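You operate a simulated robot arm through the tools that you are given. There is no shell and no other tool. Be economical: measure what you need, move in short steps, check, and stop when the job is done.

The job below is to be done with a simulated robot arm. You get a single attempt, and the scene is never put back.

TASK
Take the yellow walking boot and leave it on the heat board. Open the ladle drawer, put the red cloth on the top of the low table away inside, then shut the drawer. Put the refill carton labelled "sugar" from the top of the low table on the top of the wooden table. Fetch the yellow battery that says "20 %" from the top of the low table and set it on the foot end of the bed. Put the 6.6 bolt wedge from the top of the low table on the top of the microwave and the 4.7 bolt wedge on the top of the sideboard. The order is free. Set down upright: refill carton, yellow battery.

The check looks at the end state, three seconds after you hand in, the way a careful person would. Anything else that was tipped, shoved, dropped, spilled or broken makes it a failure. Flat cloth is picked up by pressing the open fingertips on it (5 to 10 N) and closing them slowly along it; thin cloth reads only 2 to 8 mm in the jaws.

THE ROBOT
A 6-joint arm with a two-finger parallel gripper on a trunk, on a base that drives. Base frame: it is fixed to the floor where the robot stands at the start and does not move with it; the origin is under the middle of the robot, x ahead of it, y to its left, z up. Lengths are in mm, angles in rad, forces in N, time in s.
With the tool pointing down near the work surface it reaches from about 300 to 700 mm from the robot's upright axis, wherever it stands. Its first joint turns from -2.897 to 2.897 rad. Places, roughly: bolt wedge [1750, 250, 500]; foot end of the bed [3300, 400, 600]; heat board (50x20x2 cm) [400, 2500, 900]; ladle drawer [1200, 4500, 800]; red cloth (6x9x4 cm) [1400, 0, 500]; refill carton [1500, 0, 500]; spoon drawer [1200, 4600, 700]; top of the microwave [2500, 4600, 1200]; top of the sideboard [1600, 2200, 900]; top of the wooden table [-1800, 1900, 800]; yellow battery [1750, 0, 500]. Payload 4.1 kg.
The tool frame sits at the grasp point between the pads (the TCP): z along the fingers, y along the line on which they close. The tips reach 23 mm beyond it. Largest opening 94 mm; finger width 38, thickness 10; the body of the gripper, 54 by 96 mm, starts 39 mm behind the TCP.
Orientation is that of the tool frame in the base frame, as a unit quaternion [x, y, z, w]. With the fingers straight down and closing along the base's y, the tool's x points along the base's -x, its y along +y and its z along -z.

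THE INTERFACE
- The arm moves only by the tool arm_command. Its argument "plan" is one flat list of numbers, 7 for each row, row after row: the finger opening in mm, from 0 to 94, then the shift along the base's x, y, z in units of 20 mm (1.0 is 20 mm), then the turn, a rotation vector about the base's x, y, z in units of 4 degrees (1.0 is 4 degrees). In form: [jaw, tx, ty, tz, wx, wy, wz, jaw, tx, ty, tz, wx, wy, wz, ...]. A call has 1 to 8 rows; each row shifts and turns the commanded pose from where the row before left it. A call with a number of a shift or a turn outside -1 to 1 is refused whole. Rows are played at 5 a second. More than 50 mm and 0.15 rad between two rows, or a gripper value outside its range, and nothing of the call is played. Where a pose cannot be reached the arm comes as near as it can. A force on the tool above 40 N (or 10 N above the force at the start of the call, whichever is more), or a blocked arm, ends the call early, and 0.2 s more pass. Each finger travels about 45 mm/s and halts on what it meets, pressing with about 25 N; the grip force reading is that of the motor and also rises with nothing between the fingers. The clock runs only during rows and for 0.2 s after the last one: add rows that do not move to give the fingers time. The reply holds the time, the measured pose of the TCP, the force on the tool along the base axes, the opening and the grip force, in the units named above and with some noise, with the torque about the TCP (base axes, N m) and any sound that the robot's microphone picked up.
- Cameras (640 x 400 px; columns grow to the right, rows downward): "scene" is now at [15.8, 114.2, 1308.1]; the picture's right is [-0.47, -0.88, 0.00], its down [-0.67, 0.36, -0.64] and it looks along [0.57, -0.30, -0.77] (base axes); focal length 267 px, centre (320, 200). "wrist" rides on the gripper at [86, 16, -75] in the tool frame; the picture's right is [-0.18, 0.98, 0.00], its down [-0.58, -0.11, -0.81] and it looks along [-0.79, -0.15, 0.59] (tool axes); focal length 243 px, centre (320, 200). There is no depth. A picture from a camera that has moved, and an enlarged one, comes with that camera's place and axes in the base frame and with its lens. The place of the scene camera against the robot may be out by one fixed shift of up to 25 mm in any direction.
- camera(camera): a new picture of that camera. No time passes.
- lift_body(by): slides the trunk up (or, below 0, down) by that many mm; the arm and the scene camera ride with it, the base frame stays. It gives what a move gives, with no picture.
- roll_base(legs): drives the robot by 1 to 6 legs, each [ahead, turn to the left] in mm and rad, along the robot's own axes; the way and the turn of a leg run together, so that a leg with both is an arc; at most 1500 mm and 3.142 rad a leg. The arm and the cameras ride along, it lands a little off, and it stops where it bumps. It gives what a move gives.
- head_to(pan, tilt): turns the head with the scene camera to pan (to the left, within 2.705 rad either way) and tilt (down, from -0.506 to 1.204), counted from straight ahead of the robot. It gives what a move gives.
- zoom(camera, box): a new picture of the part [left, top, right, bottom] of that camera's present view, enlarged. No time passes.
- close_job(): hands the job in; it is judged then, once.

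Go step by step. Nothing tells you exact positions but the pictures and the camera data: compare them with the known pose of the tool, close in by small moves and look again before you grip or let go. The budget is 207 turns and 192 pictures, counting those below and the enlarged ones. Unless the task says otherwise, let go and move clear before handing in.

The tools are called after "Request:" by a JSON object that holds its "method" and its "body". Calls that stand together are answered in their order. arm_command: Moves the arm, as the interface text tells. Its arguments: {"type":"object","properties":{"plan":{"type":"array","items":{"type":"number"}}},"required":["plan"]} The other tools are called the same way: lift_body (by) slides the trunk up or down; roll_base (legs) drives the base; head_to (pan, tilt) turns the head that bears the scene camera; camera (camera) takes a picture; zoom (camera, box) takes an enlarged picture of a part of a camera's view; close_job () hands the job in.

At the start:

```text
time_s: 0.0
tcp_pos: [495.2, 40.5, 819.2]
ee_rot: [0.0, 1.0, 0.0, 0.0]
wrist_force: [0.1, 0.0, -0.6]
torque: [0.02, 0.01, 0.03]
finger_gap: 94.2
finger_force: 0.0
trunk travel left (down, up): [-275.0, 315.0]
robot x, y, heading: [-2.0, -2.5, -0.001]
head pan, tilt: [-0.492, 0.871]
```

scene: 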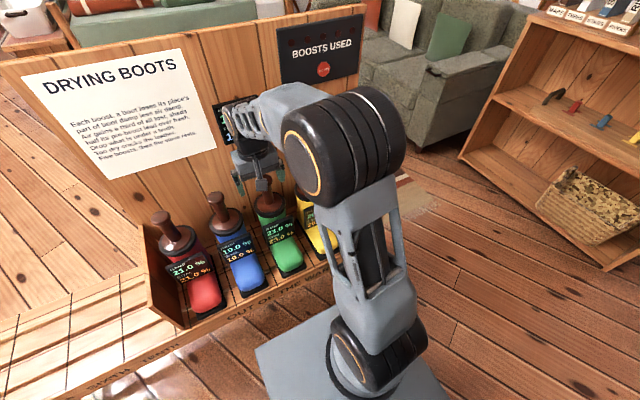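
wrist: 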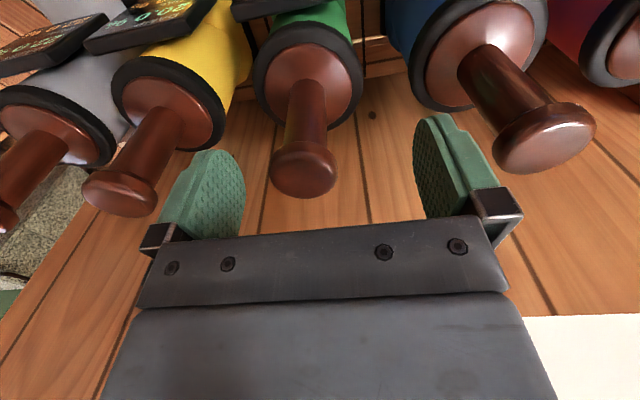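

I see a rack of drying boots with a sign and a low rack in front of me; first I read the sign and look around.

Request:
{"method": "zoom", "body": {"camera": "scene", "box": [20, 40, 220, 180]}}

Request:
{"method": "zoom", "body": {"camera": "scene", "box": [140, 170, 360, 330]}}

Request:
{"method": "head_to", "body": {"pan": 0.0, "tilt": 0.5}}

Request:
{"method": "camera", "body": {"camera": "scene"}}

```text
2.86 times, centred on (120, 110) of scene
camera zoom: at [15.8, 114.2, 1308.1], right [-0.47, -0.88, 0.0], down [-0.67, 0.36, -0.64], along [0.57, -0.3, -0.77], focal length 763 px, centre (891, 457)
```

zoom: 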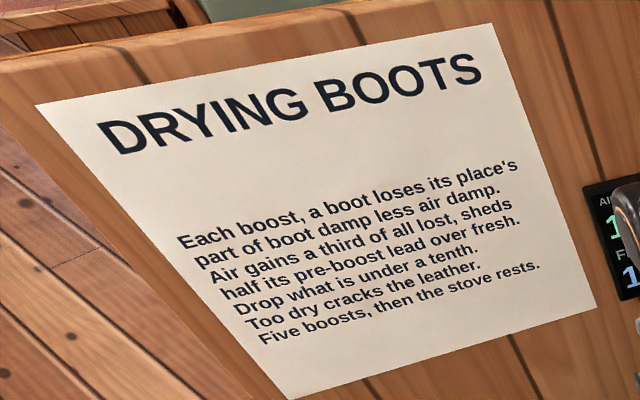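

```text
2.50 times, centred on (250, 250) of scene
camera zoom: at [15.8, 114.2, 1308.1], right [-0.47, -0.88, 0.0], down [-0.67, 0.36, -0.64], along [0.57, -0.3, -0.77], focal length 668 px, centre (495, 75)
```

zoom: 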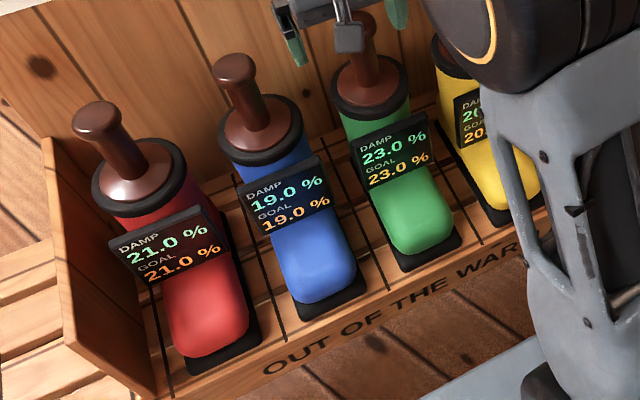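

```text
time_s: 0.9
tcp_pos: [493.4, 38.5, 821.0]
ee_rot: [0.0, 1.0, 0.0, 0.0]
wrist_force: [-0.2, -0.5, 0.3]
torque: [-0.01, 0.04, 0.01]
finger_gap: 94.0
finger_force: 0.1
trunk travel left (down, up): [-275.0, 315.0]
robot x, y, heading: [0.4, 1.1, 0.001]
head pan, tilt: [0.0, 0.499]
```

```text
187 pictures are left
camera scene: at [38.9, 150.5, 1339.7], right [0.0, -1.0, 0.0], down [-0.48, 0.0, -0.88], along [0.88, 0.0, -0.48], focal length 267 px, centre (320, 200)
```

scene: 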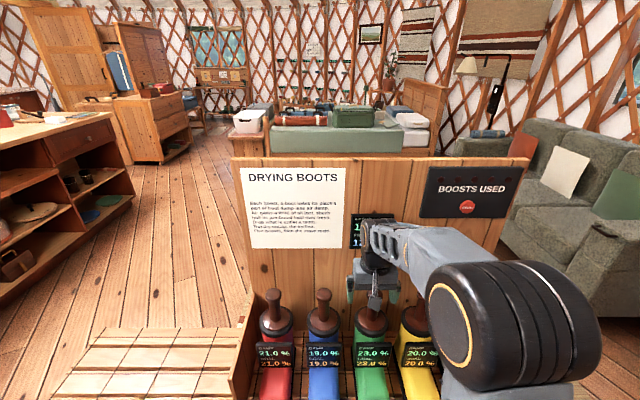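

The rack with the boots stands just ahead; I look around for the rest of the room.

Request:
{"method": "head_to", "body": {"pan": 0.9, "tilt": 0.4}}

Request:
{"method": "camera", "body": {"camera": "scene"}}

Request:
{"method": "head_to", "body": {"pan": 2.0, "tilt": 0.4}}

Request:
{"method": "camera", "body": {"camera": "scene"}}

Request:
{"method": "head_to", "body": {"pan": -1.0, "tilt": 0.5}}

Request:
{"method": "camera", "body": {"camera": "scene"}}

Request:
{"method": "head_to", "body": {"pan": 0.0, "tilt": 1.1}}

Request:
{"method": "camera", "body": {"camera": "scene"}}

```text
time_s: 2.1
tcp_pos: [493.9, 40.1, 820.7]
ee_rot: [0.0, 1.0, 0.0, 0.0]
wrist_force: [0.4, 0.8, 0.0]
torque: [-0.03, 0.03, 0.0]
finger_gap: 94.3
finger_force: 0.0
trunk travel left (down, up): [-275.0, 315.0]
robot x, y, heading: [0.1, -0.3, -0.002]
head pan, tilt: [0.901, 0.4]
```

```text
186 pictures are left
camera scene: at [5.5, 223.1, 1348.9], right [0.78, -0.62, 0.0], down [-0.24, -0.3, -0.92], along [0.57, 0.72, -0.39], focal length 267 px, centre (320, 200)
```

scene: 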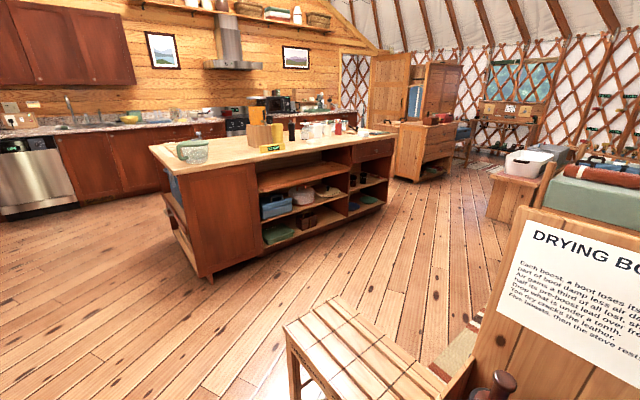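

```text
time_s: 3.5
tcp_pos: [495.5, 39.1, 820.2]
ee_rot: [0.0, 1.0, 0.0, 0.0]
wrist_force: [0.1, 0.6, 0.3]
torque: [0.0, -0.02, 0.01]
finger_gap: 94.1
finger_force: 0.0
trunk travel left (down, up): [-275.0, 315.0]
robot x, y, heading: [-4.0, -0.9, -0.003]
head pan, tilt: [2.0, 0.4]
```

```text
185 pictures are left
camera scene: at [-90.6, 234.8, 1348.9], right [0.91, 0.42, 0.0], down [0.16, -0.35, -0.92], along [-0.38, 0.84, -0.39], focal length 267 px, centre (320, 200)
```

scene: 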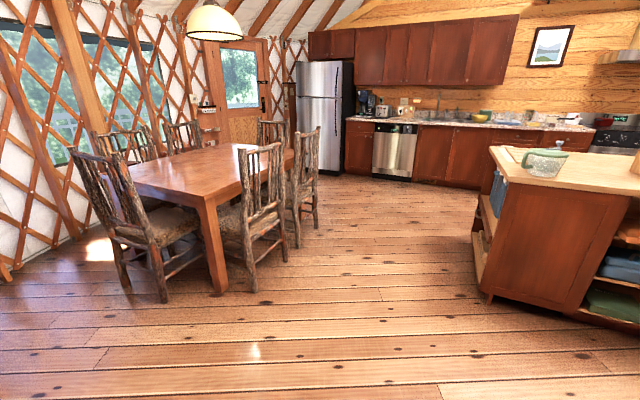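

```text
time_s: 6.1
tcp_pos: [495.5, 38.9, 820.8]
ee_rot: [0.0, 1.0, 0.0, 0.0]
wrist_force: [0.1, 0.3, -0.3]
torque: [0.02, -0.02, 0.01]
finger_gap: 94.0
finger_force: 0.1
trunk travel left (down, up): [-275.0, 315.0]
robot x, y, heading: [-0.4, -1.4, -0.001]
head pan, tilt: [-1.0, 0.499]
```

```text
184 pictures are left
camera scene: at [-2.9, 74.0, 1339.8], right [-0.84, -0.54, 0.0], down [-0.26, 0.4, -0.88], along [0.47, -0.74, -0.48], focal length 267 px, centre (320, 200)
```

scene: 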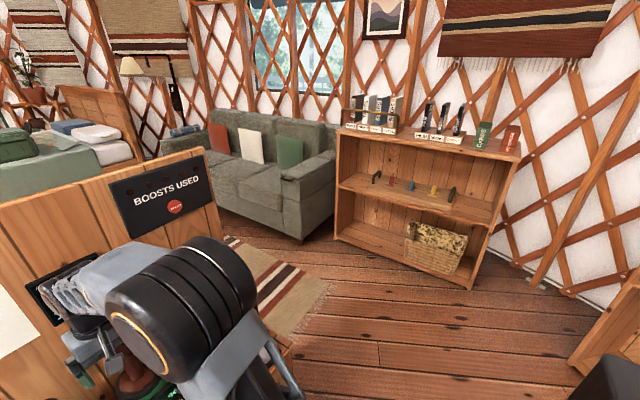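

```text
time_s: 7.3
tcp_pos: [494.7, 40.5, 820.3]
ee_rot: [0.0, 1.0, 0.0, 0.0]
wrist_force: [-1.3, -0.1, 0.0]
torque: [-0.04, -0.02, 0.01]
finger_gap: 94.0
finger_force: 0.1
trunk travel left (down, up): [-275.0, 315.0]
robot x, y, heading: [3.6, 2.1, -0.001]
head pan, tilt: [0.0, 1.1]
```

```text
183 pictures are left
camera scene: at [11.1, 150.5, 1292.1], right [0.0, -1.0, 0.0], down [-0.89, 0.0, -0.45], along [0.45, 0.0, -0.89], focal length 267 px, centre (320, 200)
```

scene: 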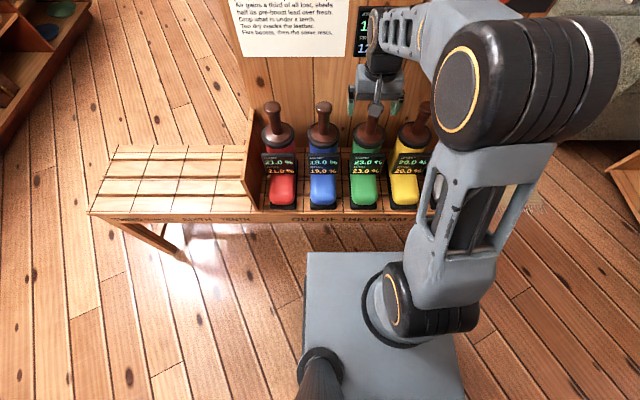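

The yellow boot stands fourth in the rack, with a boot-tree knob I can grip. I take closer looks from both cameras.

Request:
{"method": "zoom", "body": {"camera": "scene", "box": [80, 90, 440, 240]}}

Request:
{"method": "zoom", "body": {"camera": "scene", "box": [340, 90, 450, 220]}}

Request:
{"method": "camera", "body": {"camera": "wrist"}}

```text
1.78 times, centred on (260, 165) of scene
camera zoom: at [11.1, 150.5, 1292.1], right [0.0, -1.0, 0.0], down [-0.89, 0.0, -0.45], along [0.45, 0.0, -0.89], focal length 475 px, centre (427, 262)
```

zoom: 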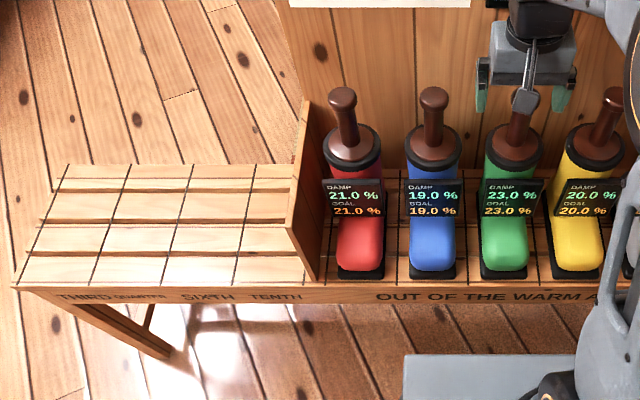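

```text
3.08 times, centred on (395, 155) of scene
camera zoom: at [11.1, 150.5, 1292.1], right [0.0, -1.0, 0.0], down [-0.89, 0.0, -0.45], along [0.45, 0.0, -0.89], focal length 822 px, centre (89, 338)
```

zoom: 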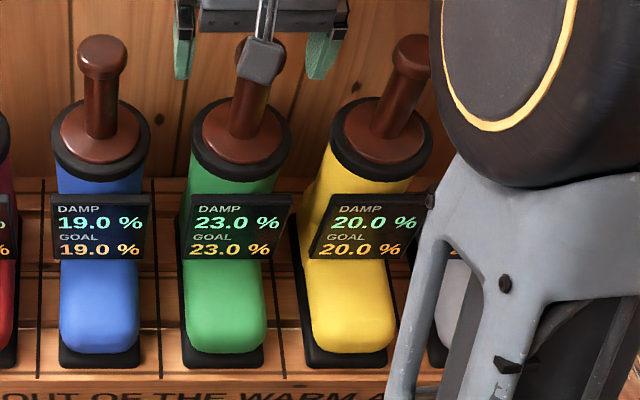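

```text
180 pictures are left
camera wrist: at [407.9, 55.1, 895.5], right [0.18, 0.98, 0.0], down [0.58, -0.11, 0.81], along [0.79, -0.15, -0.59], focal length 243 px, centre (320, 200)
```

wrist: 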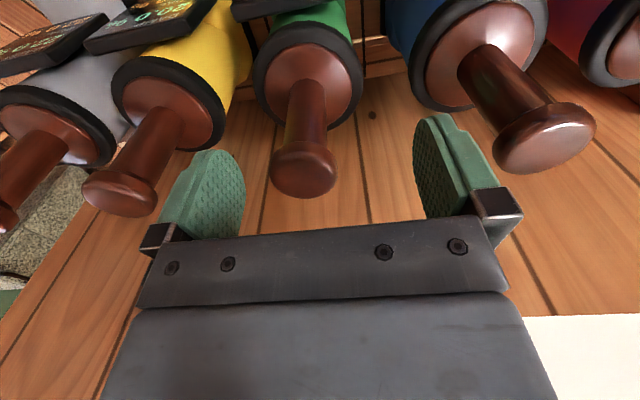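

The yellow knob comes out near (515, -109, 789). I raise the hand clear of the knobs and shift over it.

Request:
{"method": "arm_command", "body": {"plan": [94, 0.1, -0.7, 1, 0, 0, 0, 94, 0.1, -0.7, 1, 0, 0, 0, 94, 0.15, -1, 0, 0, 0, 0, 94, 0.15, -1, 0, 0, 0, 0, 94, 0.15, -1, 0, 0, 0, 0, 94, 0.15, -1, 0, 0, 0, 0, 94, 0.15, -1, 0, 0, 0, 0, 94, 0.15, -1, 0, 0, 0, 0]}}

Request:
{"method": "camera", "body": {"camera": "wrist"}}

Request:
{"method": "camera", "body": {"camera": "scene"}}

```text
time_s: 9.1
tcp_pos: [516.6, -108.0, 860.1]
ee_rot: [0.0, 1.0, 0.0, 0.0]
wrist_force: [0.6, -0.1, 0.1]
torque: [-0.03, 0.02, -0.01]
finger_gap: 94.1
finger_force: 0.0
trunk travel left (down, up): [-275.0, 315.0]
robot x, y, heading: [0.6, -0.5, -0.0]
head pan, tilt: [0.0, 1.1]
```

```text
179 pictures are left
camera wrist: at [429.7, -93.2, 935.5], right [0.18, 0.98, 0.0], down [0.58, -0.11, 0.81], along [0.79, -0.15, -0.59], focal length 243 px, centre (320, 200)
```

wrist: 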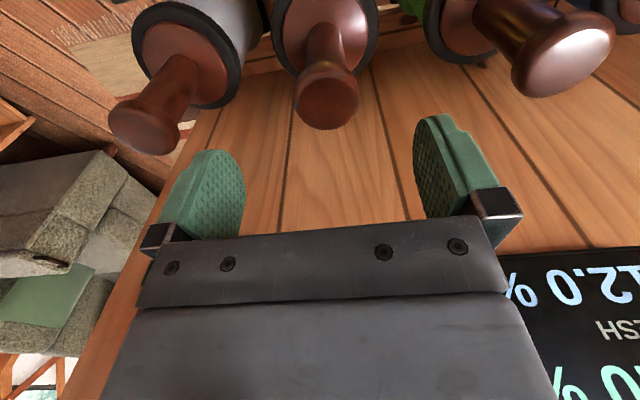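

```text
178 pictures are left
camera scene: at [11.0, 150.7, 1292.1], right [0.0, -1.0, 0.0], down [-0.89, 0.0, -0.45], along [0.45, 0.0, -0.89], focal length 267 px, centre (320, 200)
```

scene: 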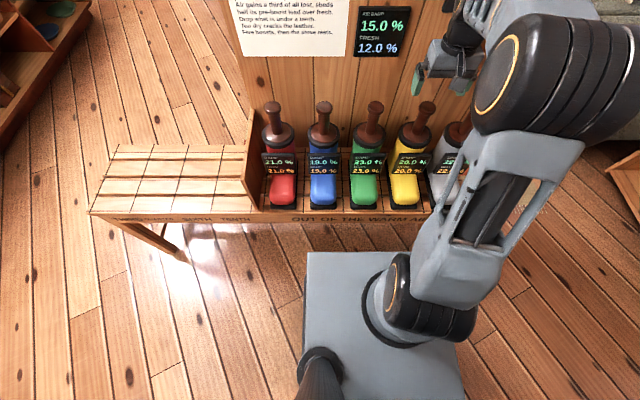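

The middle knob is the yellow boot's (grey to the left). It is centred between the fingers, so I go down 85 mm and close on the stem under the knob.

Request:
{"method": "arm_command", "body": {"plan": [94, 0, 0, -1, 0, 0, 0, 94, 0, 0, -1, 0, 0, 0, 94, 0, 0, -1, 0, 0, 0, 94, 0, 0, -0.5, 0, 0, 0]}}

Request:
{"method": "camera", "body": {"camera": "wrist"}}

```text
time_s: 10.1
tcp_pos: [516.9, -108.4, 789.5]
ee_rot: [0.0, 1.0, 0.0, 0.0]
wrist_force: [0.2, 0.3, -0.5]
torque: [0.02, 0.05, -0.04]
finger_gap: 93.8
finger_force: 0.0
trunk travel left (down, up): [-275.0, 315.0]
robot x, y, heading: [0.6, -0.6, -0.001]
head pan, tilt: [0.0, 1.1]
```

```text
177 pictures are left
camera wrist: at [430.0, -93.3, 865.4], right [0.18, 0.98, 0.0], down [0.58, -0.11, 0.81], along [0.79, -0.15, -0.59], focal length 243 px, centre (320, 200)
```

wrist: 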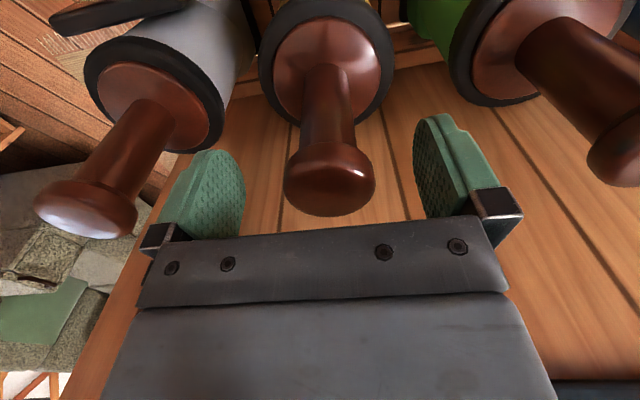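

Request:
{"method": "arm_command", "body": {"plan": [94, -0.1, 0, -0.65, 0, 0, 0, 60, 0, 0, 0, 0, 0, 0, 40, 0, 0, 0, 0, 0, 0, 20, 0, 0, 0, 0, 0, 0, 5, 0, 0, 0, 0, 0, 0, 5, 0, 0, 0, 0, 0, 0, 5, 0, 0, 0, 0, 0, 0]}}

Request:
{"method": "camera", "body": {"camera": "wrist"}}

```text
time_s: 11.7
tcp_pos: [514.7, -109.3, 776.9]
ee_rot: [0.001, 1.0, 0.0, 0.0]
wrist_force: [0.1, 2.6, 0.0]
torque: [0.28, -0.04, -0.03]
finger_gap: 41.5
finger_force: 25.7
trunk travel left (down, up): [-275.0, 315.0]
robot x, y, heading: [0.9, -1.3, -0.003]
head pan, tilt: [0.0, 1.1]
```

```text
176 pictures are left
camera wrist: at [427.7, -93.1, 852.8], right [0.18, 0.98, 0.0], down [0.58, -0.11, 0.81], along [0.79, -0.15, -0.59], focal length 243 px, centre (320, 200)
```

wrist: 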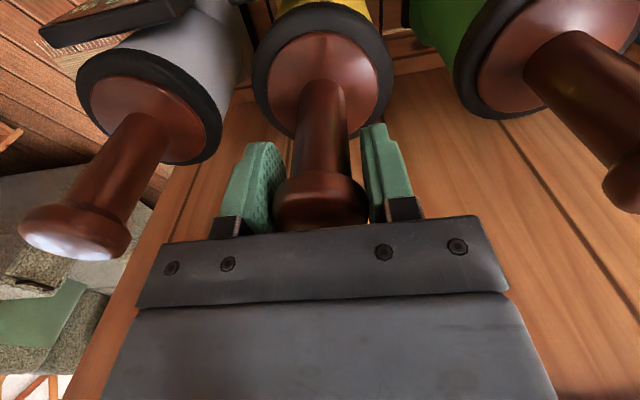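

The jaws hold the knob (41.5 mm). I lift it gently and check.

Request:
{"method": "arm_command", "body": {"plan": [5, 0, 0, 0.5, 0, 0, 0, 5, 0, 0, 0.5, 0, 0, 0, 5, 0, 0, 0.5, 0, 0, 0, 5, 0, 0, 0.5, 0, 0, 0, 5, 0, 0, 0, 0, 0, 0]}}

Request:
{"method": "camera", "body": {"camera": "wrist"}}

Request:
{"method": "camera", "body": {"camera": "scene"}}

```text
time_s: 12.9
tcp_pos: [513.7, -108.4, 817.8]
ee_rot: [0.001, 1.0, 0.0, 0.0]
wrist_force: [0.0, 0.3, -6.3]
torque: [-0.02, -0.27, 0.01]
finger_gap: 41.8
finger_force: 24.7
trunk travel left (down, up): [-275.0, 315.0]
robot x, y, heading: [1.9, -2.8, -0.009]
head pan, tilt: [0.0, 1.1]
```

```text
175 pictures are left
camera wrist: at [427.7, -92.7, 892.6], right [0.18, 0.98, 0.0], down [0.58, -0.11, 0.81], along [0.79, -0.15, -0.59], focal length 243 px, centre (320, 200)
```

wrist: 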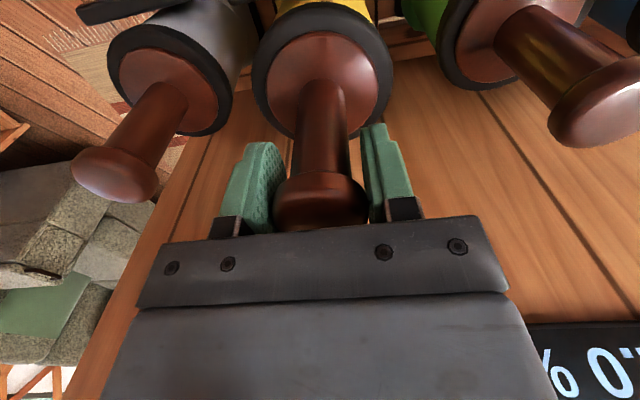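

```text
174 pictures are left
camera scene: at [11.4, 150.5, 1292.1], right [0.0, -1.0, 0.0], down [-0.89, 0.0, -0.45], along [0.45, 0.0, -0.89], focal length 267 px, centre (320, 200)
```

scene: 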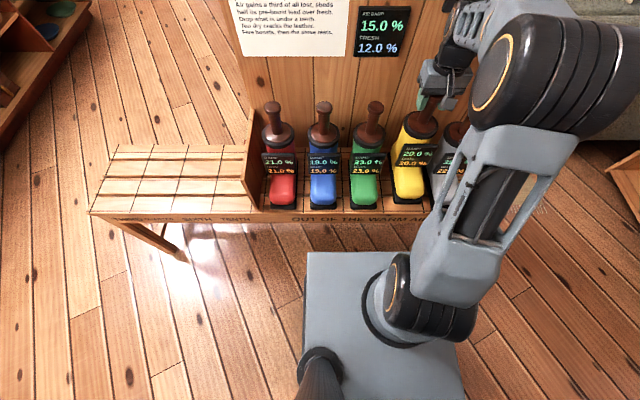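

The boot is held (about 0.6 kg). I raise the trunk, then look at the island where the heat board should be.

Request:
{"method": "lift_body", "body": {"by": 312}}

Request:
{"method": "head_to", "body": {"pan": 1.35, "tilt": 0.35}}

Request:
{"method": "camera", "body": {"camera": "scene"}}

Request:
{"method": "zoom", "body": {"camera": "scene", "box": [190, 100, 510, 300]}}

```text
time_s: 16.0
tcp_pos: [514.4, -107.4, 1130.0]
ee_rot: [0.0, 1.0, 0.0, 0.0]
wrist_force: [0.5, -0.3, -6.7]
torque: [-0.02, -0.22, -0.02]
finger_gap: 41.8
finger_force: 24.7
trunk travel left (down, up): [-587.0, 3.0]
robot x, y, heading: [-0.4, 3.7, 0.005]
head pan, tilt: [0.0, 1.1]
```

```text
time_s: 17.5
tcp_pos: [514.7, -107.8, 1128.1]
ee_rot: [0.0, 1.0, 0.0, 0.0]
wrist_force: [0.1, -0.3, -6.5]
torque: [-0.03, -0.21, 0.0]
finger_gap: 41.9
finger_force: 24.8
trunk travel left (down, up): [-587.0, 3.0]
robot x, y, heading: [1.3, -1.8, 0.0]
head pan, tilt: [1.349, 0.351]
```

```text
173 pictures are left
camera scene: at [-31.0, 241.2, 1665.5], right [0.98, -0.22, 0.0], down [-0.08, -0.34, -0.94], along [0.21, 0.92, -0.34], focal length 267 px, centre (320, 200)
```

scene: 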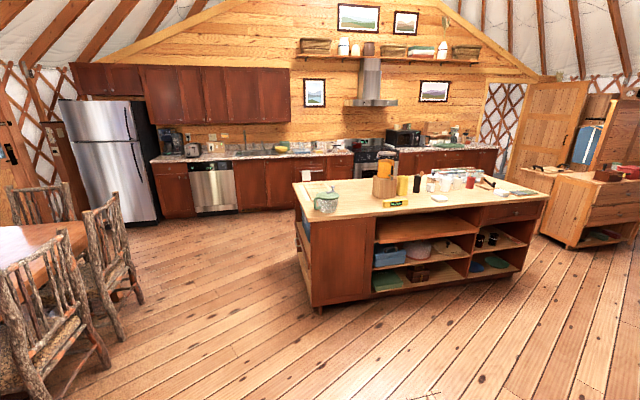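

```text
2.00 times, centred on (350, 200) of scene
camera zoom: at [-31.0, 241.2, 1665.5], right [0.98, -0.22, 0.0], down [-0.08, -0.34, -0.94], along [0.21, 0.92, -0.34], focal length 534 px, centre (260, 200)
```

zoom: 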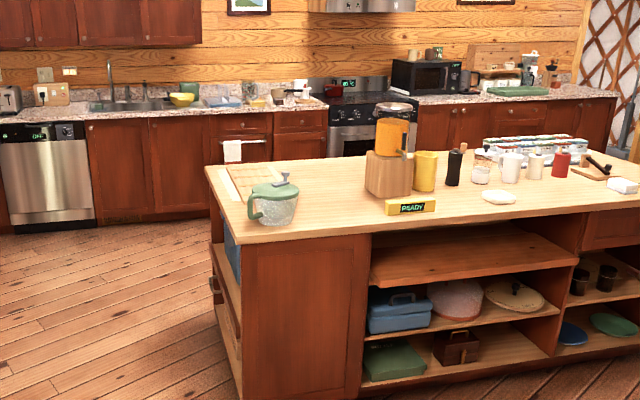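

The heat board is the wooden slab on the left end of the island, long side along y, around (430, 2500). I back off, drive over and face it from the island's left end.

Request:
{"method": "roll_base", "body": {"legs": [[-420, 0], [0, 1.571]]}}

Request:
{"method": "roll_base", "body": {"legs": [[1250, 0], [1230, 0], [0, -1.571]]}}

Request:
{"method": "head_to", "body": {"pan": 0.0, "tilt": 0.6}}

Request:
{"method": "camera", "body": {"camera": "scene"}}

Request:
{"method": "camera", "body": {"camera": "wrist"}}

```text
time_s: 23.9
tcp_pos: [-305.8, 514.0, 1128.3]
ee_rot: [-0.702, 0.712, -0.001, 0.0]
wrist_force: [0.3, -0.7, -7.0]
torque: [0.23, 0.02, -0.04]
finger_gap: 41.8
finger_force: 25.3
trunk travel left (down, up): [-587.0, 3.0]
robot x, y, heading: [-420.4, -5.2, 1.559]
head pan, tilt: [1.349, 0.351]
```

```text
time_s: 39.9
tcp_pos: [125.9, 2366.0, 1130.2]
ee_rot: [0.012, 1.0, 0.0, -0.001]
wrist_force: [-0.5, 0.8, -6.9]
torque: [-0.05, -0.21, 0.0]
finger_gap: 42.0
finger_force: 25.0
trunk travel left (down, up): [-587.0, 3.0]
robot x, y, heading: [-386.4, 2488.5, -0.023]
head pan, tilt: [1.349, 0.351]
```

```text
time_s: 41.4
tcp_pos: [127.1, 2365.6, 1128.8]
ee_rot: [0.012, 1.0, 0.0, 0.0]
wrist_force: [0.3, -0.6, -6.6]
torque: [-0.02, -0.19, 0.01]
finger_gap: 41.7
finger_force: 25.0
trunk travel left (down, up): [-587.0, 3.0]
robot x, y, heading: [-383.7, 2487.3, -0.024]
head pan, tilt: [0.0, 0.6]
```

```text
171 pictures are left
camera scene: at [-344.5, 2636.8, 1642.7], right [-0.02, -1.0, 0.0], down [-0.56, 0.01, -0.82], along [0.82, -0.02, -0.57], focal length 267 px, centre (320, 200)
```

scene: 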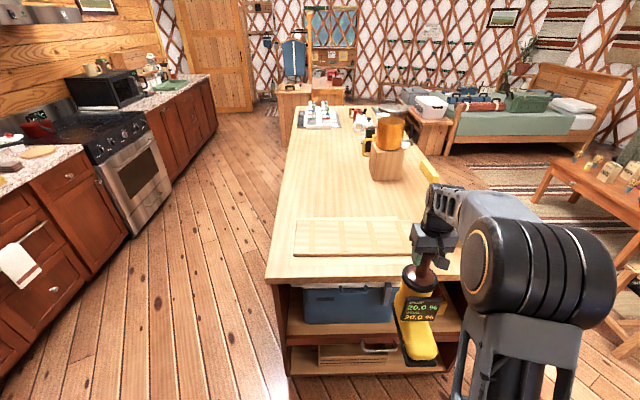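

```text
170 pictures are left
camera wrist: at [40.3, 2384.2, 1204.3], right [0.21, 0.98, 0.0], down [0.58, -0.12, 0.81], along [0.79, -0.17, -0.59], focal length 243 px, centre (320, 200)
```

wrist: 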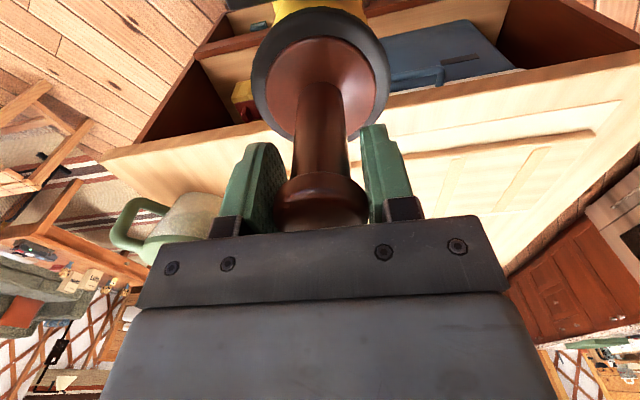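

Request:
{"method": "zoom", "body": {"camera": "wrist", "box": [360, 40, 640, 215]}}

Request:
{"method": "zoom", "body": {"camera": "scene", "box": [250, 190, 450, 315]}}

```text
2.29 times, centred on (500, 128) of wrist
camera zoom: at [40.3, 2384.2, 1204.3], right [0.21, 0.98, 0.0], down [0.58, -0.12, 0.81], along [0.79, -0.17, -0.59], focal length 555 px, centre (-91, 366)
```

zoom: 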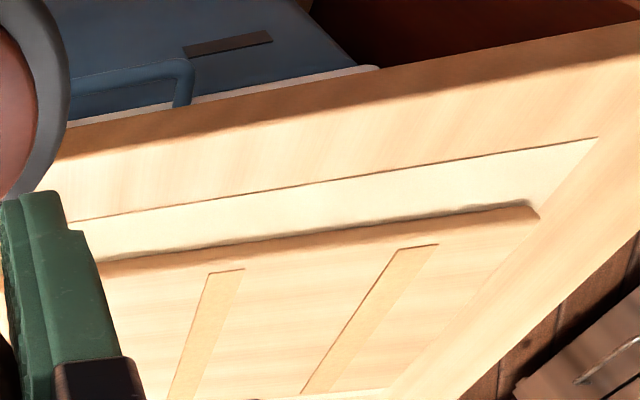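

```text
3.20 times, centred on (350, 252) of scene
camera zoom: at [-344.5, 2636.8, 1642.7], right [-0.02, -1.0, 0.0], down [-0.56, 0.01, -0.82], along [0.82, -0.02, -0.57], focal length 854 px, centre (224, 32)
```

zoom: 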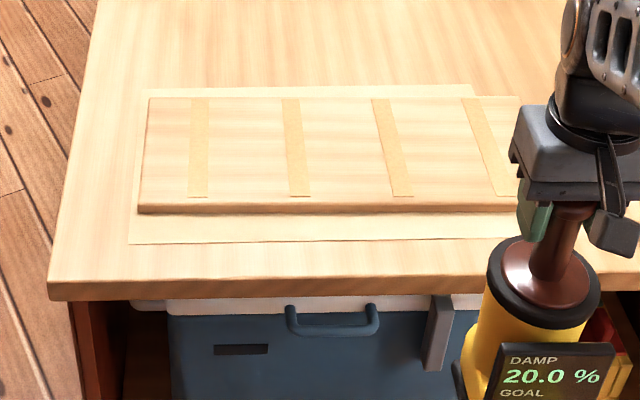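

The board spans about x 347–545, y 2220–2720. I turn the boot 90° so its length lies along the board and raise it, still in front of the island.

Request:
{"method": "arm_command", "body": {"plan": [5, 0, 0.5, 1, 0, 0, -1, 5, 0, 0.5, 1, 0, 0, -1, 5, 0, 0.5, 1, 0, 0, -1, 5, 0, 0.5, 1, 0, 0, -1, 5, 0, 0.5, 1, 0, 0, -1, 5, 0, 0.5, 0, 0, 0, -1, 5, 0, 0.5, 0, 0, 0, -1, 5, 0, 0.5, 0, 0, 0, -1]}}

Request:
{"method": "arm_command", "body": {"plan": [5, 0, 0, 0, 0, 0, -1, 5, 0, 0, 0, 0, 0, -1, 5, 0, 0, 0, 0, 0, -1, 5, 0, 0, 0, 0, 0, -1, 5, 0, 0, 0, 0, 0, -1, 5, 0, 0, 0, 0, 0, -1, 5, 0, 0, 0, 0, 0, -1, 5, 0, 0, 0, 0, 0, -1]}}

Request:
{"method": "arm_command", "body": {"plan": [5, 0, 0, 0, 0, 0, -1, 5, 0, 0, 0, 0, 0, -1, 5, 0, 0, 0, 0, 0, -1, 5, 0, 0, 0, 0, 0, -1, 5, 0, 0, 0, 0, 0, -1, 5, 0, 0, 0, 0, 0, -0.2]}}

Request:
{"method": "camera", "body": {"camera": "scene"}}

```text
time_s: 43.2
tcp_pos: [126.0, 2448.3, 1228.5]
ee_rot: [0.287, 0.958, 0.0, -0.001]
wrist_force: [-0.2, -0.9, -7.7]
torque: [-0.11, -0.18, -0.02]
finger_gap: 41.8
finger_force: 24.7
trunk travel left (down, up): [-587.0, 3.0]
robot x, y, heading: [-388.9, 2485.1, -0.025]
head pan, tilt: [0.0, 0.6]
```

```text
time_s: 45.0
tcp_pos: [127.3, 2448.3, 1228.6]
ee_rot: [0.541, 0.841, -0.001, 0.0]
wrist_force: [0.6, 0.6, -6.9]
torque: [-0.18, -0.06, 0.02]
finger_gap: 41.5
finger_force: 24.7
trunk travel left (down, up): [-587.0, 3.0]
robot x, y, heading: [-381.4, 2486.3, -0.027]
head pan, tilt: [0.0, 0.6]
```

```text
time_s: 46.4
tcp_pos: [125.8, 2447.7, 1229.2]
ee_rot: [0.683, 0.73, 0.0, 0.0]
wrist_force: [0.6, 0.2, -7.0]
torque: [-0.21, -0.03, 0.02]
finger_gap: 41.8
finger_force: 24.5
trunk travel left (down, up): [-587.0, 3.0]
robot x, y, heading: [-388.2, 2484.6, -0.022]
head pan, tilt: [0.0, 0.6]
```

```text
167 pictures are left
camera scene: at [-344.5, 2636.9, 1642.7], right [-0.02, -1.0, 0.0], down [-0.57, 0.01, -0.82], along [0.82, -0.02, -0.57], focal length 267 px, centre (320, 200)
```

scene: 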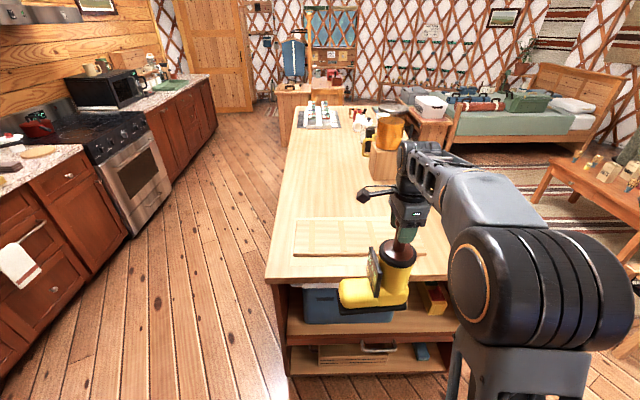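

Boot bottom is about 950, above the board. I drive 260 ahead, then extend by arm.

Request:
{"method": "roll_base", "body": {"legs": [[260, 0.02]]}}

Request:
{"method": "arm_command", "body": {"plan": [5, 0.8, 0, 0, 0, 0, -0.7, 5, 0.8, 0, 0, 0, 0, 0, 5, 0.8, 0, 0, 0, 0, 0, 5, 0.7, 0, 0, 0, 0, 0]}}

Request:
{"method": "camera", "body": {"camera": "scene"}}

Request:
{"method": "camera", "body": {"camera": "wrist"}}

```text
time_s: 48.3
tcp_pos: [387.2, 2452.6, 1229.1]
ee_rot: [0.677, 0.736, -0.002, -0.001]
wrist_force: [0.3, 0.1, -7.2]
torque: [-0.21, -0.1, -0.01]
finger_gap: 42.1
finger_force: 24.9
trunk travel left (down, up): [-587.0, 3.0]
robot x, y, heading: [-124.5, 2484.9, -0.008]
head pan, tilt: [0.0, 0.6]
```

```text
time_s: 49.3
tcp_pos: [450.1, 2451.1, 1228.4]
ee_rot: [0.694, 0.72, -0.001, -0.001]
wrist_force: [0.1, -0.6, -6.7]
torque: [-0.15, 0.04, -0.03]
finger_gap: 41.8
finger_force: 24.8
trunk travel left (down, up): [-587.0, 3.0]
robot x, y, heading: [-124.4, 2489.5, -0.013]
head pan, tilt: [0.0, 0.6]
```

```text
166 pictures are left
camera scene: at [-86.5, 2633.5, 1642.7], right [-0.01, -1.0, 0.0], down [-0.57, 0.0, -0.82], along [0.82, -0.01, -0.57], focal length 267 px, centre (320, 200)
```

scene: 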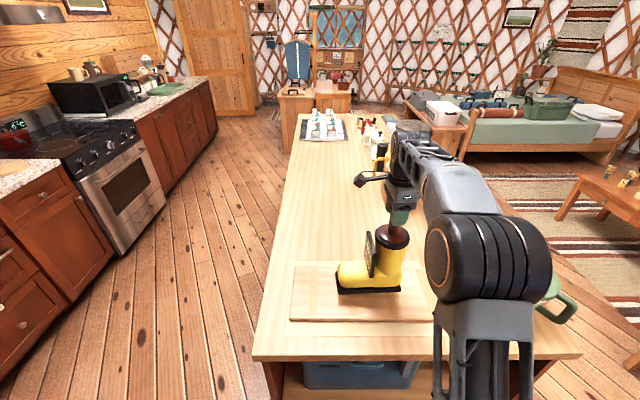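

```text
165 pictures are left
camera wrist: at [463.1, 2537.9, 1303.8], right [0.99, -0.15, 0.0], down [-0.09, -0.58, 0.81], along [-0.12, -0.8, -0.59], focal length 243 px, centre (320, 200)
```

wrist: 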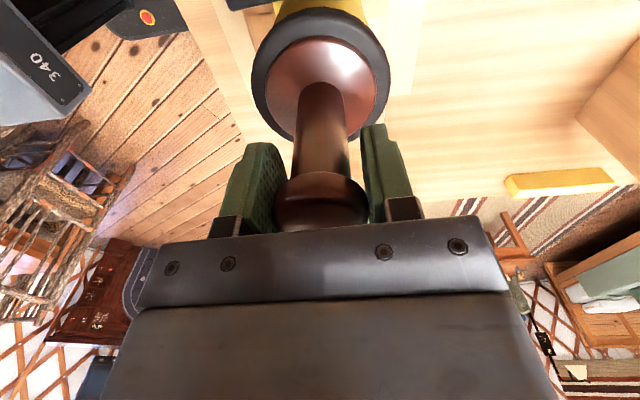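

The boot hangs over the board. I lower until contact.

Request:
{"method": "arm_command", "body": {"plan": [5, 0, 0, -0.7, 0, 0, 0, 5, 0, 0, -0.25, 0, 0, 0, 5, 0, 0, 0, 0, 0, 0]}}

Request:
{"method": "camera", "body": {"camera": "scene"}}

```text
time_s: 50.1
tcp_pos: [448.7, 2452.0, 1209.0]
ee_rot: [0.694, 0.72, 0.0, 0.001]
wrist_force: [0.7, 0.1, -7.1]
torque: [-0.21, 0.01, -0.02]
finger_gap: 42.1
finger_force: 25.3
trunk travel left (down, up): [-587.0, 3.0]
robot x, y, heading: [-123.8, 2485.6, -0.006]
head pan, tilt: [0.0, 0.6]
```

```text
164 pictures are left
camera scene: at [-87.0, 2633.5, 1642.7], right [-0.01, -1.0, 0.0], down [-0.57, 0.0, -0.82], along [0.82, -0.01, -0.57], focal length 267 px, centre (320, 200)
```

scene: 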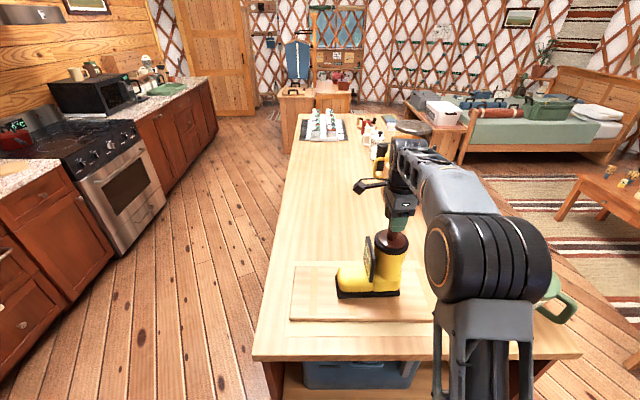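

Request:
{"method": "arm_command", "body": {"plan": [5, 0, 0, -0.2, 0, 0, 0, 5, 0, 0, -0.2, 0, 0, 0, 5, 0, 0, 0, 0, 0, 0]}}

Request:
{"method": "zoom", "body": {"camera": "scene", "box": [280, 220, 480, 345]}}

```text
time_s: 50.9
tcp_pos: [448.9, 2451.2, 1202.1]
ee_rot: [0.695, 0.719, 0.0, 0.0]
wrist_force: [-1.1, -0.4, -6.4]
torque: [-0.22, -0.02, -0.01]
finger_gap: 41.9
finger_force: 25.5
trunk travel left (down, up): [-587.0, 3.0]
robot x, y, heading: [-125.3, 2479.0, -0.009]
head pan, tilt: [0.0, 0.6]
```

```text
3.20 times, centred on (380, 282) of scene
camera zoom: at [-87.0, 2633.5, 1642.7], right [-0.01, -1.0, 0.0], down [-0.57, 0.0, -0.82], along [0.82, -0.01, -0.57], focal length 854 px, centre (128, -64)
```

zoom: 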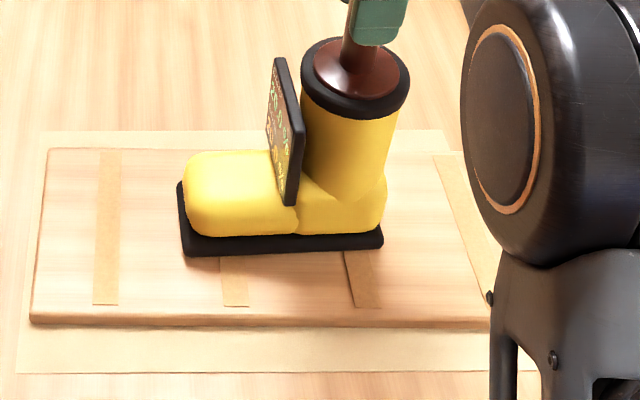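

Request:
{"method": "arm_command", "body": {"plan": [5, 0, 0, -0.15, 0, 0, 0, 5, 0, 0, -0.15, 0, 0, 0, 5, 0, 0, 0, 0, 0, 0]}}

```text
time_s: 51.7
tcp_pos: [449.2, 2451.0, 1196.3]
ee_rot: [0.695, 0.719, 0.002, 0.0]
wrist_force: [0.4, -0.8, 1.6]
torque: [0.51, 0.29, 0.05]
finger_gap: 41.8
finger_force: 24.5
trunk travel left (down, up): [-587.0, 3.0]
robot x, y, heading: [-123.7, 2483.8, -0.009]
head pan, tilt: [0.0, 0.6]
```

Contact: the force went from -6.5 to +1.6. I open slowly and rise.

Request:
{"method": "arm_command", "body": {"plan": [44, 0, 0, 0, 0, 0, 0, 50, 0, 0, 0, 0, 0, 0, 70, 0, 0, 0, 0, 0, 0, 94, 0, 0, 0, 0, 0, 0, 94, 0, 0, 0, 0, 0, 0]}}

Request:
{"method": "arm_command", "body": {"plan": [94, 0, 0, 1, 0, 0, 0, 94, 0, 0, 1, 0, 0, 0, 94, 0, 0, 1, 0, 0, 0, 94, 0, 0, 1, 0, 0, 0, 94, 0, 0, 1, 0, 0, 0]}}

Request:
{"method": "camera", "body": {"camera": "scene"}}

```text
time_s: 52.9
tcp_pos: [448.8, 2451.5, 1196.3]
ee_rot: [0.694, 0.72, 0.001, 0.0]
wrist_force: [-0.5, 0.4, 0.9]
torque: [0.05, -0.02, 0.0]
finger_gap: 93.9
finger_force: 0.0
trunk travel left (down, up): [-587.0, 3.0]
robot x, y, heading: [-125.8, 2480.8, -0.011]
head pan, tilt: [0.0, 0.6]
```

```text
time_s: 54.1
tcp_pos: [448.8, 2451.4, 1296.2]
ee_rot: [0.695, 0.719, 0.0, -0.001]
wrist_force: [-0.1, 0.1, -0.2]
torque: [-0.01, -0.02, -0.03]
finger_gap: 93.8
finger_force: 0.0
trunk travel left (down, up): [-587.0, 3.0]
robot x, y, heading: [-126.1, 2479.8, -0.006]
head pan, tilt: [0.0, 0.6]
```

```text
162 pictures are left
camera scene: at [-87.6, 2633.5, 1642.7], right [-0.01, -1.0, 0.0], down [-0.56, 0.0, -0.83], along [0.83, -0.01, -0.56], focal length 267 px, centre (320, 200)
```

scene: 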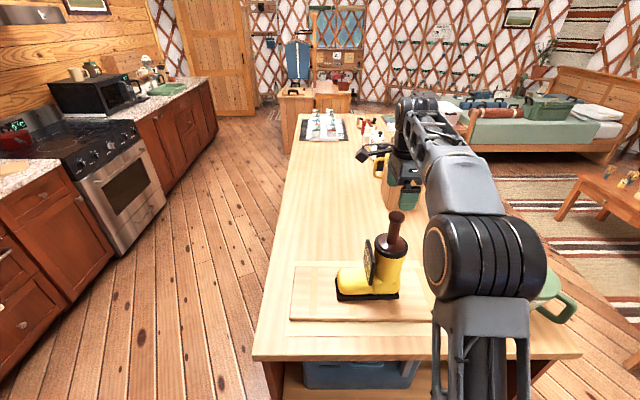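

The boot stands upright on the board. Next I drive to the low table, approaching from its +y side.

Request:
{"method": "roll_base", "body": {"legs": [[-300, 0], [0, -1.565], [1280, 0], [0, 1.571], [1450, 0], [520, 0]]}}

Request:
{"method": "head_to", "body": {"pan": -1.3, "tilt": 0.7}}

Request:
{"method": "camera", "body": {"camera": "scene"}}

```text
time_s: 79.3
tcp_pos: [2124.4, 1169.1, 1296.0]
ee_rot: [0.692, 0.722, 0.0, 0.0]
wrist_force: [0.3, 0.6, 0.3]
torque: [0.03, -0.02, 0.01]
finger_gap: 93.9
finger_force: 0.0
trunk travel left (down, up): [-587.0, 3.0]
robot x, y, heading: [1548.1, 1197.9, 0.001]
head pan, tilt: [0.0, 0.6]
```

```text
time_s: 80.8
tcp_pos: [2124.8, 1167.7, 1296.9]
ee_rot: [0.693, 0.721, 0.0, 0.0]
wrist_force: [-0.2, 0.4, -0.8]
torque: [0.02, -0.01, -0.02]
finger_gap: 94.2
finger_force: 0.0
trunk travel left (down, up): [-587.0, 3.0]
robot x, y, heading: [1554.7, 1200.7, -0.003]
head pan, tilt: [-1.3, 0.7]
```

```text
161 pictures are left
camera scene: at [1520.9, 1264.9, 1634.1], right [-0.96, -0.27, 0.0], down [-0.17, 0.62, -0.77], along [0.2, -0.74, -0.64], focal length 267 px, centre (320, 200)
```

scene: 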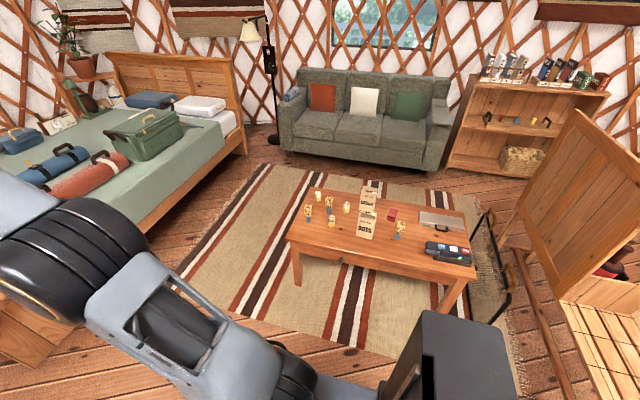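

Request:
{"method": "zoom", "body": {"camera": "scene", "box": [280, 170, 488, 300]}}

Request:
{"method": "zoom", "body": {"camera": "scene", "box": [290, 180, 354, 220]}}

Request:
{"method": "zoom", "body": {"camera": "scene", "box": [345, 180, 409, 243]}}

```text
3.08 times, centred on (384, 235) of scene
camera zoom: at [1520.9, 1264.9, 1634.1], right [-0.96, -0.27, 0.0], down [-0.17, 0.62, -0.77], along [0.2, -0.74, -0.64], focal length 822 px, centre (123, 92)
```

zoom: 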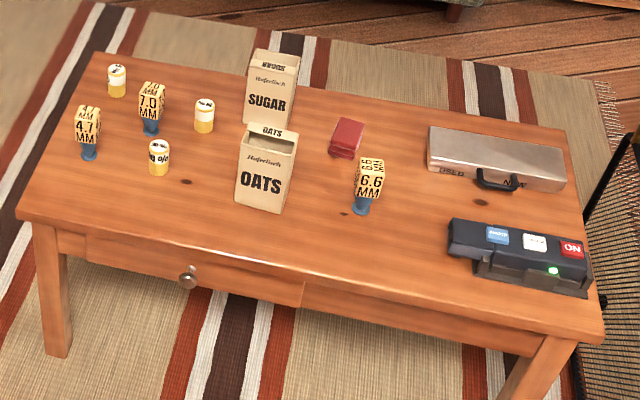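

```text
10.00 times, centred on (322, 200) of scene
camera zoom: at [1520.9, 1264.9, 1634.1], right [-0.96, -0.27, 0.0], down [-0.17, 0.62, -0.77], along [0.2, -0.74, -0.64], focal length 2670 px, centre (300, 200)
```

zoom: 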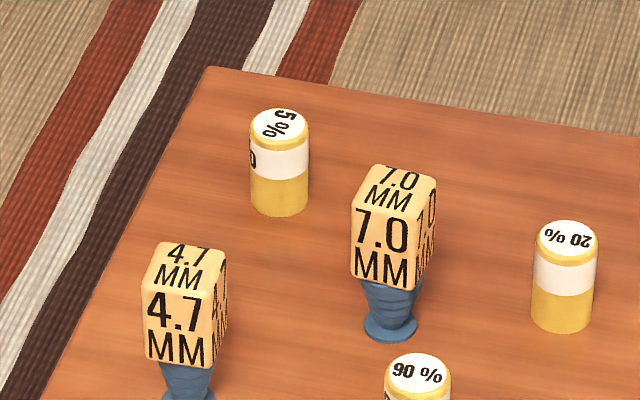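

```text
6.35 times, centred on (377, 212) of scene
camera zoom: at [1520.9, 1264.9, 1634.1], right [-0.96, -0.27, 0.0], down [-0.17, 0.62, -0.77], along [0.2, -0.74, -0.64], focal length 1695 px, centre (-42, 127)
```

zoom: 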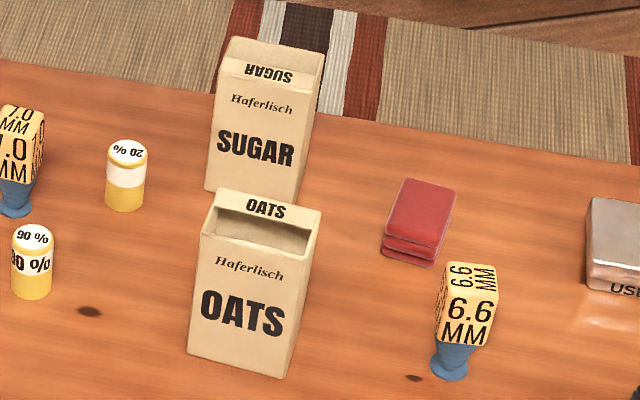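

Objects on the low table: 20 % battery near (1685, 25), SUGAR near (1565, -32), cloth (1405, 8), 6.6 wedge (1365, 157), 4.7 wedge (1891, 160). I take the battery first; drive up to the table.

Request:
{"method": "roll_base", "body": {"legs": [[165, 0], [0, -1.571], [530, 0]]}}

Request:
{"method": "arm_command", "body": {"plan": [94, 0, 0, -1, 0, 0, 0, 94, 0, 0, -1, 0, 0, 0, 94, 0, 0, -1, 0, 0, 0, 94, 0, 0, -1, 0, 0, 0, 94, 0, 0, -1, 0, 0, 0, 94, 0, 0, -1, 0, 0, 0, 94, 0, 0, -1, 0, 0, 0, 94, 0, 0, -1, 0, 0, 0]}}

Request:
{"method": "head_to", "body": {"pan": 0.0, "tilt": 0.95}}

Request:
{"method": "camera", "body": {"camera": "scene"}}

Request:
{"method": "camera", "body": {"camera": "wrist"}}

```text
time_s: 88.7
tcp_pos: [1662.0, 98.1, 1295.9]
ee_rot: [1.0, 0.01, 0.001, 0.0]
wrist_force: [0.4, 0.3, 0.6]
torque: [0.01, 0.0, 0.02]
finger_gap: 94.0
finger_force: 0.1
trunk travel left (down, up): [-587.0, 3.0]
robot x, y, heading: [1701.8, 669.8, -1.595]
head pan, tilt: [-1.3, 0.7]
```

```text
time_s: 90.5
tcp_pos: [1662.8, 97.8, 1134.7]
ee_rot: [1.0, 0.01, -0.001, 0.0]
wrist_force: [0.2, 0.4, 0.1]
torque: [0.0, 0.03, 0.01]
finger_gap: 94.0
finger_force: 0.1
trunk travel left (down, up): [-587.0, 3.0]
robot x, y, heading: [1703.1, 665.9, -1.595]
head pan, tilt: [-1.3, 0.7]
```

```text
time_s: 92.0
tcp_pos: [1663.1, 98.9, 1136.0]
ee_rot: [1.0, 0.009, 0.0, 0.0]
wrist_force: [0.4, 0.2, 0.3]
torque: [0.01, -0.02, 0.04]
finger_gap: 94.1
finger_force: 0.1
trunk travel left (down, up): [-587.0, 3.0]
robot x, y, heading: [1705.9, 670.5, -1.593]
head pan, tilt: [0.0, 0.949]
```

```text
157 pictures are left
camera scene: at [1876.6, 638.6, 1614.3], right [-1.0, 0.02, 0.0], down [0.02, 0.81, -0.58], along [-0.01, -0.58, -0.81], focal length 267 px, centre (320, 200)
```

scene: 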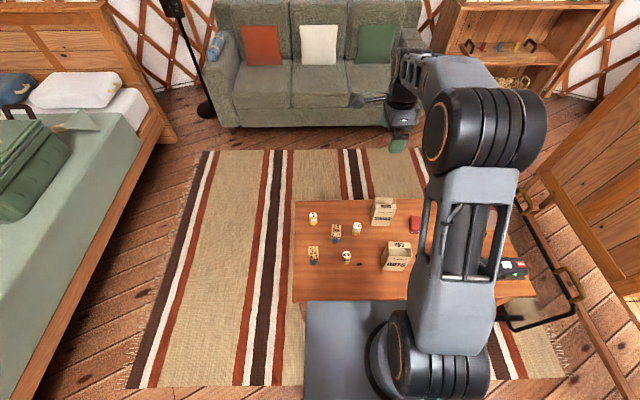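

```text
156 pictures are left
camera wrist: at [1749.0, 82.5, 1211.5], right [-0.17, -0.99, 0.0], down [-0.58, 0.1, 0.81], along [-0.8, 0.13, -0.59], focal length 243 px, centre (320, 200)
```

wrist: 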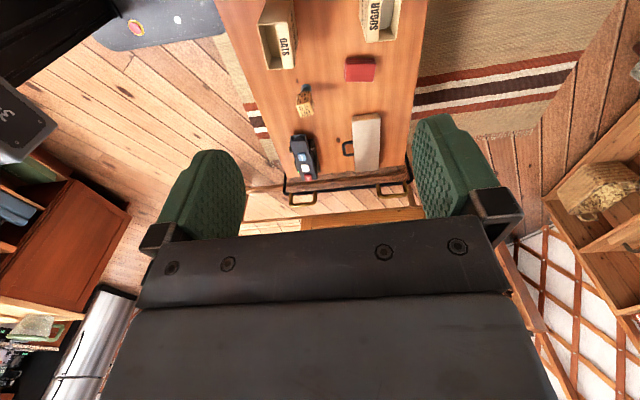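

Combining two views, the battery's true place is about (1703, 28). I shift above it and lower the trunk part way.

Request:
{"method": "arm_command", "body": {"plan": [94, 0.5, -0.88, 0, 0, 0, 0, 94, 0.5, -0.88, 0, 0, 0, 0, 94, 0.5, -0.87, 0, 0, 0, 0, 94, 0.5, -0.87, 0, 0, 0, 0]}}

Request:
{"method": "lift_body", "body": {"by": -430}}

Request:
{"method": "camera", "body": {"camera": "wrist"}}

Request:
{"method": "camera", "body": {"camera": "scene"}}

```text
time_s: 93.0
tcp_pos: [1702.2, 26.8, 1135.1]
ee_rot: [1.0, 0.009, 0.0, -0.001]
wrist_force: [-0.3, -0.9, -0.3]
torque: [-0.01, 0.02, 0.01]
finger_gap: 94.2
finger_force: 0.0
trunk travel left (down, up): [-587.0, 3.0]
robot x, y, heading: [1697.8, 669.0, -1.592]
head pan, tilt: [0.0, 0.949]
```

```text
refused: -430 is not a number from -400 to 400
```

```text
155 pictures are left
camera wrist: at [1789.2, 11.7, 1210.8], right [-0.17, -0.99, 0.0], down [-0.58, 0.1, 0.81], along [-0.8, 0.13, -0.59], focal length 243 px, centre (320, 200)
```

wrist: 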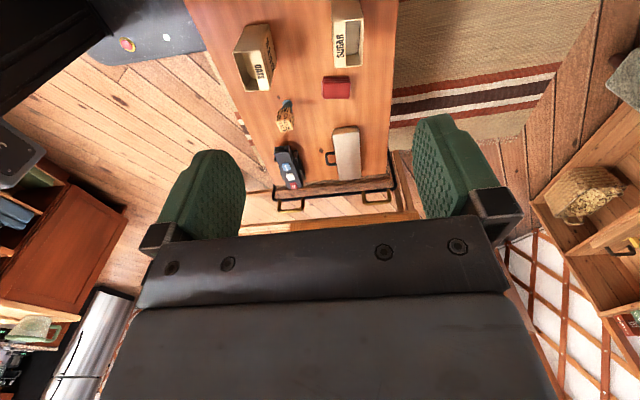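

```text
154 pictures are left
camera scene: at [1876.8, 638.1, 1614.3], right [-1.0, 0.02, 0.0], down [0.02, 0.81, -0.58], along [-0.01, -0.58, -0.81], focal length 267 px, centre (320, 200)
```

scene: 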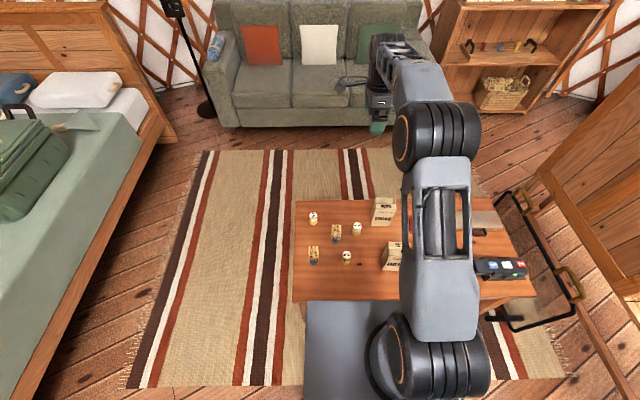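

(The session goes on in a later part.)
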